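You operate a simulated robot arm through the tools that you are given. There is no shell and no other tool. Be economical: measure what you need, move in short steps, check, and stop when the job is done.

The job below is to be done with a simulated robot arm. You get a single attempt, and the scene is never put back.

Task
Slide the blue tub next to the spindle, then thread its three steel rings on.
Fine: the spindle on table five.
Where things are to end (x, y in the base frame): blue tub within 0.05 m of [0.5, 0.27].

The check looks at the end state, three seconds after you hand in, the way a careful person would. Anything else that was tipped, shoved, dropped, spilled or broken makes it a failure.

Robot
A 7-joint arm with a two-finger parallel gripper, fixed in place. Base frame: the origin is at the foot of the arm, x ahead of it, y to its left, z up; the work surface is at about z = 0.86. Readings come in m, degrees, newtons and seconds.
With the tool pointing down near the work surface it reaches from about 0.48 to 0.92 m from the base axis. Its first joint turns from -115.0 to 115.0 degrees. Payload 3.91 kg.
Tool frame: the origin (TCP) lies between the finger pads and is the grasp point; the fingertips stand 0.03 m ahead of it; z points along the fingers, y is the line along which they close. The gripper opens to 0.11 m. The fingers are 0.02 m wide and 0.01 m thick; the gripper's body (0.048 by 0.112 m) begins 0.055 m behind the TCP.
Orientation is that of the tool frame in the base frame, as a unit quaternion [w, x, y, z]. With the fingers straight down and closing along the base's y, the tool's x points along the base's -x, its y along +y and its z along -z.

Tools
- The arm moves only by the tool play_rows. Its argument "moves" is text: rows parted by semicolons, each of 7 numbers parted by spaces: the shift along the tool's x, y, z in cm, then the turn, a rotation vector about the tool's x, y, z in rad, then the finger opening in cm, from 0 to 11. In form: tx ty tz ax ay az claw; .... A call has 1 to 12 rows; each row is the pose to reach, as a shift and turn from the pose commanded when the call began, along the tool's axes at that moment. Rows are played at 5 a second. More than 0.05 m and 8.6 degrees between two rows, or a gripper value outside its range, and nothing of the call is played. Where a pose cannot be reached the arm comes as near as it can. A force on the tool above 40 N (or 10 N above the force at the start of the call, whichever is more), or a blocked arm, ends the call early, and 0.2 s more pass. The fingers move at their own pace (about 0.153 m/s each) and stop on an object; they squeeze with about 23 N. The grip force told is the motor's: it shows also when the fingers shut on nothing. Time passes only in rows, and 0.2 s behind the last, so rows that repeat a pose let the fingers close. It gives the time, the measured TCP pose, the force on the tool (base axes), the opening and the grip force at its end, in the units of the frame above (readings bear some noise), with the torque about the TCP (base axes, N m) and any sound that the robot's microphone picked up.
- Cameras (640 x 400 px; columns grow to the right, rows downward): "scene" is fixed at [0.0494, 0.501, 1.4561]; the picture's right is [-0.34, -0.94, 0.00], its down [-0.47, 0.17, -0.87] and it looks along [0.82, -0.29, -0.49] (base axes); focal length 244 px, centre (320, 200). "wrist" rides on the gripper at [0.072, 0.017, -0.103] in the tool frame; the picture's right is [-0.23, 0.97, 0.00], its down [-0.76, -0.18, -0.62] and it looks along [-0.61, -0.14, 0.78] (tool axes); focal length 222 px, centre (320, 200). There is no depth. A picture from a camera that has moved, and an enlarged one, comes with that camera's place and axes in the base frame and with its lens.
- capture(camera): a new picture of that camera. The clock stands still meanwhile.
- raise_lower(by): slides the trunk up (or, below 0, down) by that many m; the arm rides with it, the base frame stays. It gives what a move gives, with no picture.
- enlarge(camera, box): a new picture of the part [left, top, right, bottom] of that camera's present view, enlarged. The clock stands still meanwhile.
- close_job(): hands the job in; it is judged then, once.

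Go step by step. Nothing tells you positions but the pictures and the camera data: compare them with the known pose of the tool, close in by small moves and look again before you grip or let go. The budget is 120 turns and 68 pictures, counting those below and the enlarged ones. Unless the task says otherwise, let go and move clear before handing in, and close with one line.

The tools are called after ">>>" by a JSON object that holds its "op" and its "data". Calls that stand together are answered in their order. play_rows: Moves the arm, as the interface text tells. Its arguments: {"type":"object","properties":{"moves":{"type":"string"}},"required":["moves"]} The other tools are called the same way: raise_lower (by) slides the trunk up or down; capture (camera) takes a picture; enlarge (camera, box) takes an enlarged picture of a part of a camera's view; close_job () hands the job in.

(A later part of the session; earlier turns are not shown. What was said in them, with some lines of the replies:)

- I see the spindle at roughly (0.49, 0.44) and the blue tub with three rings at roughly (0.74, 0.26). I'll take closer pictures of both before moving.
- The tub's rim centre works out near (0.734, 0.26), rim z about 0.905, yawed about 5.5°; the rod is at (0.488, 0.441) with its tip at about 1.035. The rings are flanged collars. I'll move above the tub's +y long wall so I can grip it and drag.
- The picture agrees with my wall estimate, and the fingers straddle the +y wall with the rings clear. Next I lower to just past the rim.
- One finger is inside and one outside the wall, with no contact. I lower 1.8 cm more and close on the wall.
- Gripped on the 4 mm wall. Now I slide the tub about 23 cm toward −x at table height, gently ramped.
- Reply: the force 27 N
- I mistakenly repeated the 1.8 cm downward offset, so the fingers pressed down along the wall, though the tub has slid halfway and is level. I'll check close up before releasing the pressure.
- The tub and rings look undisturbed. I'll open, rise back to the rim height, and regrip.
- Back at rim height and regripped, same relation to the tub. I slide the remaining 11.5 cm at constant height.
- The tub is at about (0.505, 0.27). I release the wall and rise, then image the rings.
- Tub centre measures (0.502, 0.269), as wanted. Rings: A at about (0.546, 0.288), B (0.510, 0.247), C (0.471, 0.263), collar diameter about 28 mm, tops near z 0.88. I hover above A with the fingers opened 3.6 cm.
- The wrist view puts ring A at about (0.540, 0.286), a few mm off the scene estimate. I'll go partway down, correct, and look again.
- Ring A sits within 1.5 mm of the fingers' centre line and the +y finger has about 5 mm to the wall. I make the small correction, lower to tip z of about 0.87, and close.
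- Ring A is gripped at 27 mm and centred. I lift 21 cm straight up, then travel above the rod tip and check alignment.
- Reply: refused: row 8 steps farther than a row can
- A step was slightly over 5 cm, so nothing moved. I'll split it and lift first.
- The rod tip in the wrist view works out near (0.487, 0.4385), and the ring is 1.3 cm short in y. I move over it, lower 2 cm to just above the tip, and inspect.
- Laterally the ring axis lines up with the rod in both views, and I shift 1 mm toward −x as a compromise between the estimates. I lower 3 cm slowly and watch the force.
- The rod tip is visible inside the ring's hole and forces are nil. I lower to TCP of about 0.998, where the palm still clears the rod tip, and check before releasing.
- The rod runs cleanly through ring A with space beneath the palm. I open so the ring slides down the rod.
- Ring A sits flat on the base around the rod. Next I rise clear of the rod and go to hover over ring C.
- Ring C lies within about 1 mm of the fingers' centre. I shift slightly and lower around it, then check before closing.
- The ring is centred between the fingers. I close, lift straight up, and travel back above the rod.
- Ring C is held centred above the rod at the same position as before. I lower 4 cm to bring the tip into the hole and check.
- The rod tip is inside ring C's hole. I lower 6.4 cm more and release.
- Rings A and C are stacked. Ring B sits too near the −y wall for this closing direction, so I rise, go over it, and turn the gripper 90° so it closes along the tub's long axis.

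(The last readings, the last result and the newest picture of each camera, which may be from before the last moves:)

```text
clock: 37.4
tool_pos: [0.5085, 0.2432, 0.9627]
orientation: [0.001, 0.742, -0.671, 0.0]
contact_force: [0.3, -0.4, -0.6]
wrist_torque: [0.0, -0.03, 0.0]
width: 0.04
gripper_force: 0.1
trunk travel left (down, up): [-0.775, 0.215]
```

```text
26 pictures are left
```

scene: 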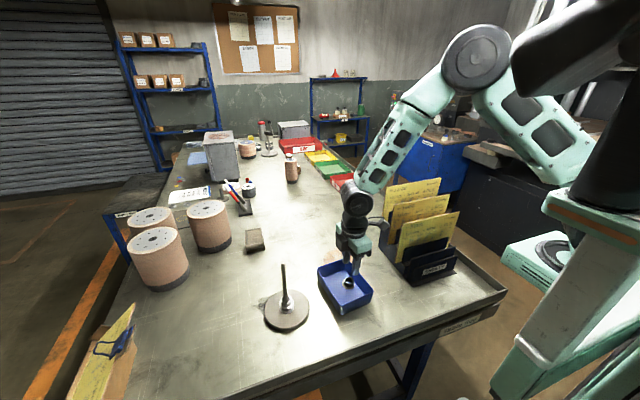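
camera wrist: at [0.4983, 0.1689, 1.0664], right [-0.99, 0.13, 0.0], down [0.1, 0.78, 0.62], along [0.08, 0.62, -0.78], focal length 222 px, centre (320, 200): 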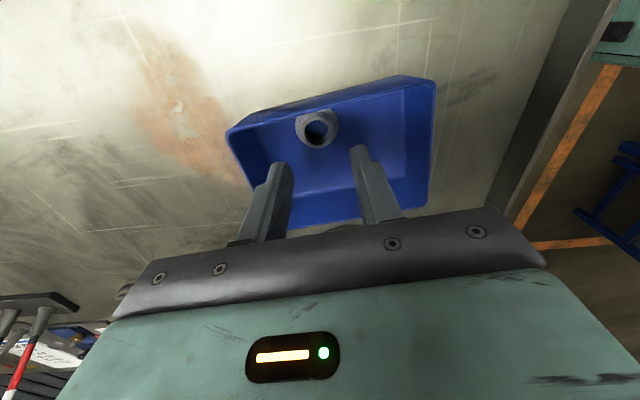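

Ring B appears about 6 mm toward tool +x of centre. I correct partway, lower 3 cm, and zoom in.

>>> {"op": "play_rows", "data": {"moves": "0.4 -0.2 1 0 0 0 4; 0.4 -0.2 2 0 0 0 4; 0.4 -0.2 3 0 0 0 4; 0.4 -0.2 3 0 0 0 4"}}

>>> {"op": "enlarge", "data": {"camera": "wrist", "box": [230, 60, 430, 220]}}

```text
clock: 38.4
tool_pos: [0.511, 0.2392, 0.9332]
orientation: [0.001, 0.741, -0.671, 0.001]
contact_force: [0.5, -0.2, 0.5]
wrist_torque: [-0.01, 0.0, 0.01]
width: 0.0398
gripper_force: 0.1
trunk travel left (down, up): [-0.775, 0.215]
```

```text
2.50 times, centred on (330, 140) of wrist
camera zoom: at [0.5016, 0.1647, 1.0366], right [-0.99, 0.13, 0.0], down [0.1, 0.78, 0.62], along [0.08, 0.62, -0.78], focal length 555 px, centre (295, 350)
```

zoom: 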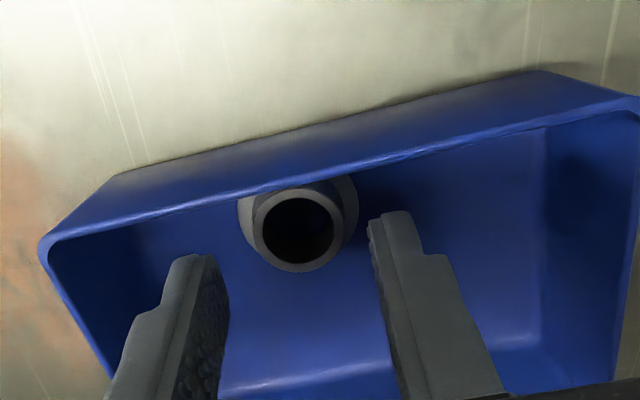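

Ring B is now centred to about 1 mm, and since its flange lies between the fingers and the wall, the wall is clear. I lower to grip depth and close.

>>> {"op": "play_rows", "data": {"moves": "-0.1 0 1 0 0 0 4; -0.1 0 2 0 0 0 4; -0.1 0 2.8 0 0 0 4; -0.1 0 3.3 0 0 0 4; -0.1 0 3.3 0 0 0 4; -0.1 0 3.3 0 0 0 2.5; -0.1 0 3.3 0 0 0 2; -0.1 0 3.3 0 0 0 2; -0.1 0 3.3 0 0 0 2"}}

>>> {"op": "enlarge", "data": {"camera": "wrist", "box": [230, 60, 430, 220]}}

```text
clock: 40.4
tool_pos: [0.5103, 0.2406, 0.8993]
orientation: [0.0, 0.742, -0.671, 0.0]
contact_force: [-0.1, 0.0, -0.6]
wrist_torque: [-0.01, 0.02, -0.05]
width: 0.0275
gripper_force: 23.1
trunk travel left (down, up): [-0.775, 0.215]
```

```text
2.50 times, centred on (330, 140) of wrist
camera zoom: at [0.5, 0.1662, 1.0036], right [-0.99, 0.13, 0.0], down [0.1, 0.78, 0.62], along [0.08, 0.62, -0.78], focal length 555 px, centre (295, 350)
```

zoom: 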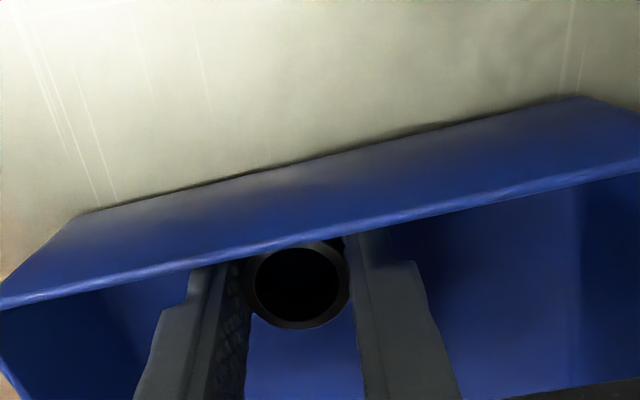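

Ring B is gripped at 27.5 mm and centred. I lift and travel to above the rod.

>>> {"op": "play_rows", "data": {"moves": "0 0 -1 0 0 0 2; 0 0 -4 0 0 0 2; 0 0 -8 0 0 0 2; 0 0 -12.2 0 0 0 2; 0 0 -16.4 0 0 0 2; 0 0 -20.3 0 0 0 2; -4.2 0.1 -20.3 0 0 0 2; -8.4 0.2 -20.3 0 0 0 2; -12.6 0.3 -20.3 0 0 0 2; -16.6 0.4 -20.3 0 0 0 2; -19.95 0.54 -20.3 0 0 0 2; -19.95 0.54 -20.3 0 0 0 2"}}

>>> {"op": "enlarge", "data": {"camera": "wrist", "box": [250, 50, 410, 210]}}

>>> {"op": "enlarge", "data": {"camera": "scene", "box": [245, 200, 341, 290]}}

```text
clock: 43.0
tool_pos: [0.4837, 0.4373, 1.1012]
orientation: [0.0, 0.741, -0.671, 0.0]
contact_force: [-0.1, 0.2, 0.2]
wrist_torque: [0.01, 0.01, -0.01]
width: 0.0274
gripper_force: 23.2
trunk travel left (down, up): [-0.775, 0.215]
```

```text
2.50 times, centred on (330, 130) of wrist
camera zoom: at [0.475, 0.363, 1.2056], right [-0.99, 0.13, 0.0], down [0.1, 0.78, 0.62], along [0.08, 0.62, -0.78], focal length 555 px, centre (295, 375)
```

zoom: 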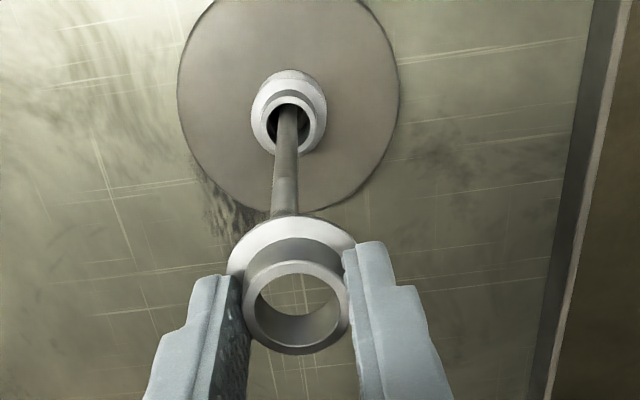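

```text
4.44 times, centred on (293, 245) of scene
camera zoom: at [0.0494, 0.501, 1.4561], right [-0.34, -0.94, 0.0], down [-0.47, 0.17, -0.87], along [0.82, -0.29, -0.49], focal length 1084 px, centre (440, 0)
```

zoom: 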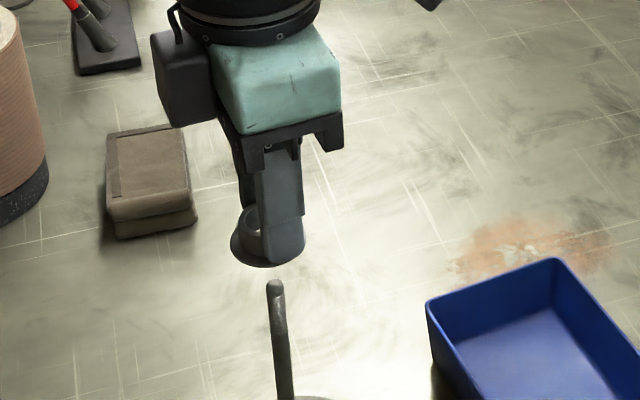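

In this view the rod is about 4 mm to the left of the ring's axis, which means the ring should shift about 4 mm toward +x. I correct that, lower 1.8 cm, and check again just above the tip.

>>> {"op": "play_rows", "data": {"moves": "0 -0.4 0 0 0 0 2; 0 -0.4 1 0 0 0 2; 0 -0.4 1.8 0 0 0 2; 0 -0.4 1.8 0 0 0 2"}}

>>> {"op": "enlarge", "data": {"camera": "wrist", "box": [250, 50, 410, 210]}}

>>> {"op": "enlarge", "data": {"camera": "scene", "box": [260, 225, 320, 275]}}

```text
clock: 44.0
tool_pos: [0.4883, 0.4394, 1.0845]
orientation: [0.0, 0.741, -0.671, 0.0]
contact_force: [-0.5, -0.8, -0.1]
wrist_torque: [0.0, 0.01, 0.0]
width: 0.0273
gripper_force: 22.9
trunk travel left (down, up): [-0.775, 0.215]
```

```text
2.50 times, centred on (330, 130) of wrist
camera zoom: at [0.479, 0.3644, 1.1885], right [-0.99, 0.13, 0.0], down [0.1, 0.78, 0.62], along [0.08, 0.62, -0.78], focal length 555 px, centre (295, 375)
```

zoom: 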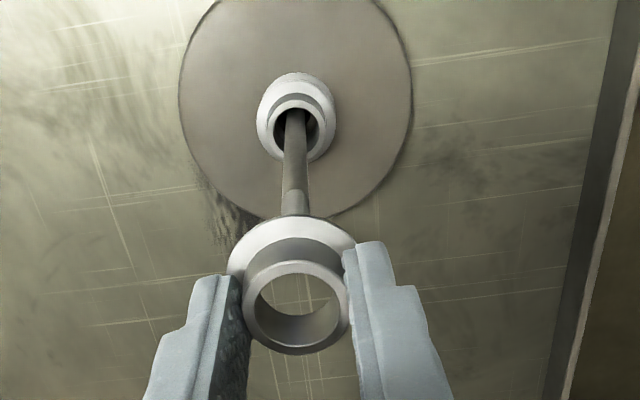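

```text
8.00 times, centred on (290, 250) of scene
camera zoom: at [0.0494, 0.501, 1.4561], right [-0.34, -0.94, 0.0], down [-0.47, 0.17, -0.87], along [0.82, -0.29, -0.49], focal length 1952 px, centre (560, -200)
```

zoom: 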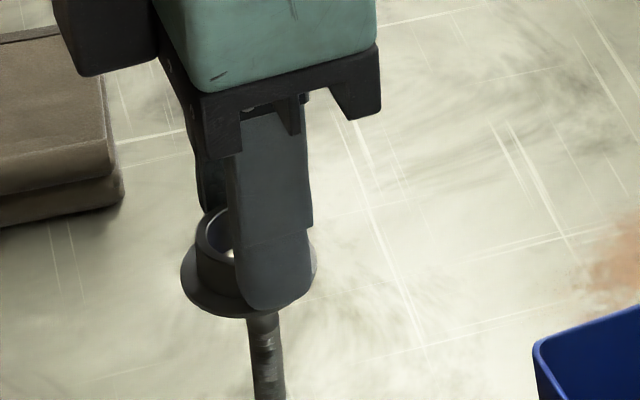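

x is aligned now, but the scene view shows the ring about 3 mm too far toward +y. I shift 2.7 mm toward −y, then lower slowly onto the tip.

>>> {"op": "play_rows", "data": {"moves": "0.27 0 0 0 0 0 2; 0.27 0 0.6 0 0 0 2; 0.27 0 1.1 0 0 0 2; 0.27 0 1.6 0 0 0 2; 0.27 0 2.2 0 0 0 2; 0.27 0 2.2 0 0 0 2"}}

>>> {"op": "enlarge", "data": {"camera": "wrist", "box": [250, 50, 410, 210]}}

>>> {"op": "enlarge", "data": {"camera": "scene", "box": [260, 225, 320, 275]}}

```text
clock: 45.4
tool_pos: [0.4883, 0.4359, 1.0639]
orientation: [0.0, 0.741, -0.672, 0.0]
contact_force: [0.3, 0.6, 0.1]
wrist_torque: [-0.01, 0.02, -0.01]
width: 0.0274
gripper_force: 22.9
trunk travel left (down, up): [-0.775, 0.215]
```

```text
2.50 times, centred on (330, 130) of wrist
camera zoom: at [0.4791, 0.3616, 1.1668], right [-0.99, 0.13, 0.0], down [0.1, 0.78, 0.62], along [0.08, 0.62, -0.78], focal length 555 px, centre (295, 375)
```

zoom: 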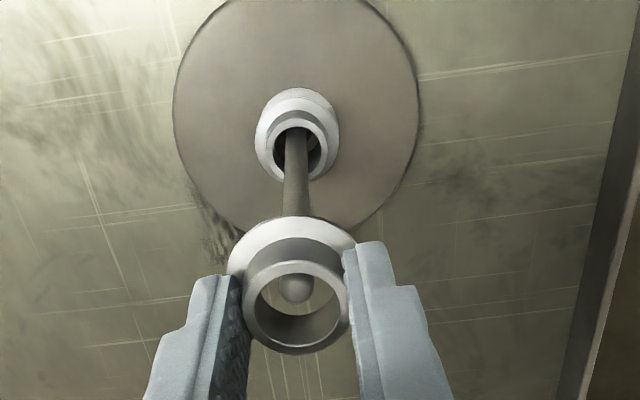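

```text
8.00 times, centred on (290, 250) of scene
camera zoom: at [0.0494, 0.501, 1.4561], right [-0.34, -0.94, 0.0], down [-0.47, 0.17, -0.87], along [0.82, -0.29, -0.49], focal length 1952 px, centre (560, -200)
```

zoom: 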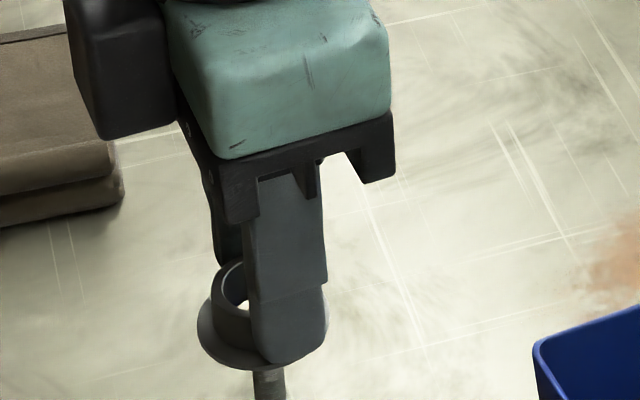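

The rod tip shows inside ring B's hole with no contact force. I lower to the release height and open.

>>> {"op": "play_rows", "data": {"moves": "0 0 1.5 0 0 0 2; 0 0 3 0 0 0 2; 0 0 4.5 0 0 0 2; 0 0 5.6 0 0 0 2; 0 0 6.5 0 0 0 2; 0 0 6.5 0 0 0 2; 0 0 6.5 0 0 0 3.2; 0 0 6.5 0 0 0 4; 0 0 6.5 0 0 0 4; 0 0 6.5 0 0 0 4"}}

>>> {"op": "enlarge", "data": {"camera": "wrist", "box": [250, 50, 410, 210]}}

```text
clock: 47.6
tool_pos: [0.4904, 0.4363, 0.9981]
orientation: [0.0, 0.741, -0.671, 0.0]
contact_force: [1.1, 0.1, -0.5]
wrist_torque: [0.01, 0.02, 0.0]
width: 0.0401
gripper_force: 0.2
trunk travel left (down, up): [-0.775, 0.215]
```

```text
2.50 times, centred on (330, 130) of wrist
camera zoom: at [0.4798, 0.3613, 1.1018], right [-0.99, 0.13, 0.0], down [0.1, 0.78, 0.62], along [0.08, 0.62, -0.78], focal length 555 px, centre (295, 375)
```

zoom: 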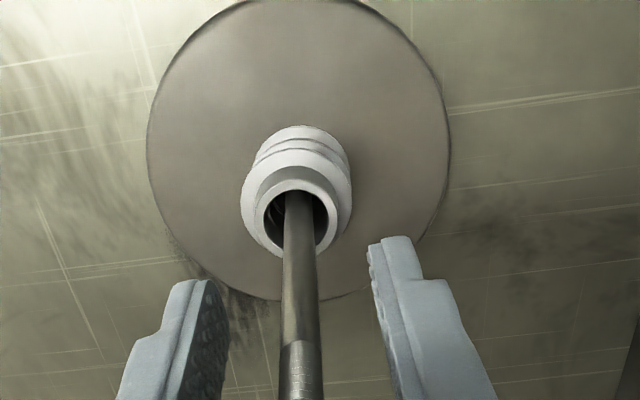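

All three rings are stacked on the rod. I rise straight up clear of it and take a final look.

>>> {"op": "play_rows", "data": {"moves": "0 0 -3 0 0 0 4; 0 0 -7 0 0 0 4; 0 0 -11 0 0 0 4; 0 0 -15 0 0 0 4; 0 0 -19 0 0 0 4; 0 0 -23 0 0 0 4; 0 0 -23 0 0 0 4"}}

>>> {"op": "capture", "data": {"camera": "scene"}}

>>> {"op": "enlarge", "data": {"camera": "scene", "box": [245, 245, 397, 345]}}

```text
clock: 49.2
tool_pos: [0.487, 0.4346, 1.2294]
orientation: [0.0, 0.741, -0.671, 0.0]
contact_force: [-0.1, -0.3, 0.0]
wrist_torque: [-0.01, 0.03, 0.0]
width: 0.0399
gripper_force: 0.1
trunk travel left (down, up): [-0.775, 0.215]
```

```text
16 pictures are left
```

scene: 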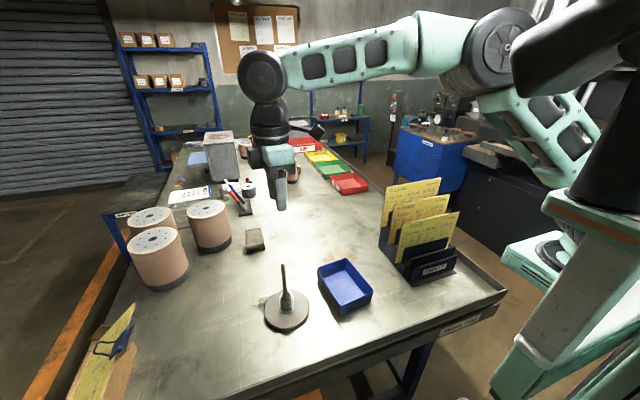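

```text
4.00 times, centred on (321, 295) of scene
camera zoom: at [0.0494, 0.501, 1.4561], right [-0.34, -0.94, 0.0], down [-0.47, 0.17, -0.87], along [0.82, -0.29, -0.49], focal length 976 px, centre (316, -180)
```

zoom: 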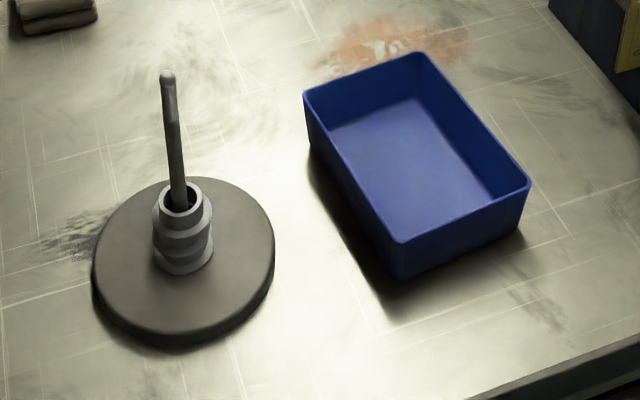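

The tub is in place and empty, the rings are on the spindle, and nothing else is disturbed. I'll read the table's label before handing in.

>>> {"op": "enlarge", "data": {"camera": "scene", "box": [430, 305, 500, 345]}}

>>> {"op": "enlarge", "data": {"camera": "scene", "box": [95, 190, 155, 230]}}

```text
9.14 times, centred on (465, 325) of scene
camera zoom: at [0.0494, 0.501, 1.4561], right [-0.34, -0.94, 0.0], down [-0.47, 0.17, -0.87], along [0.82, -0.29, -0.49], focal length 2230 px, centre (-1006, -943)
```

zoom: 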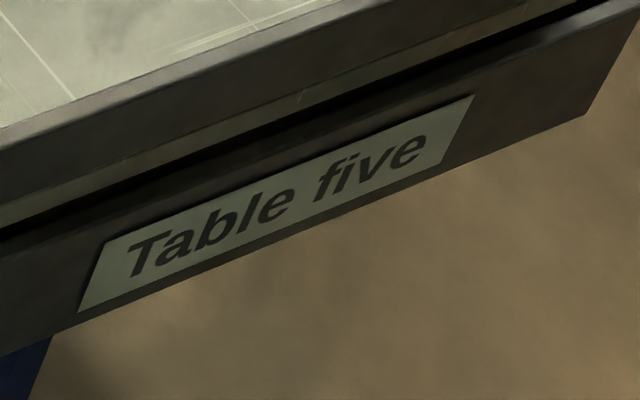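

```text
10.00 times, centred on (125, 210) of scene
camera zoom: at [0.0494, 0.501, 1.4561], right [-0.34, -0.94, 0.0], down [-0.47, 0.17, -0.87], along [0.82, -0.29, -0.49], focal length 2440 px, centre (2270, 100)
```

zoom: 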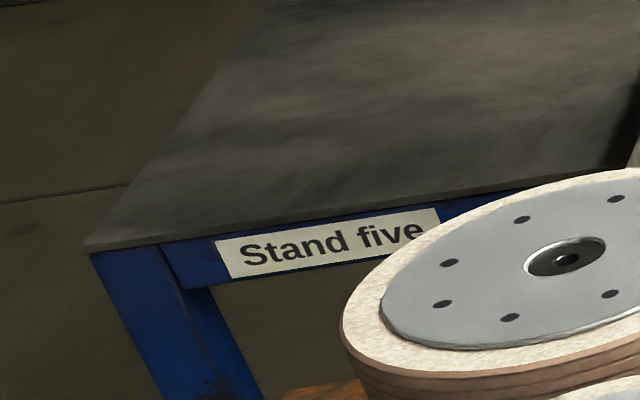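

The label reads "Table five", so this is the right spindle, and the arm is clear. I'm handing in.

>>> {"op": "close_job", "data": {}}

```text
The job is handed in.
```

The blue tub is next to the spindle on table five, with its centre measured at about (0.502, 0.269), and its three steel rings are stacked on the rod. I let each ring slide the last 5–8 cm down the rod because the palm couldn't go lower; all three settled in place.
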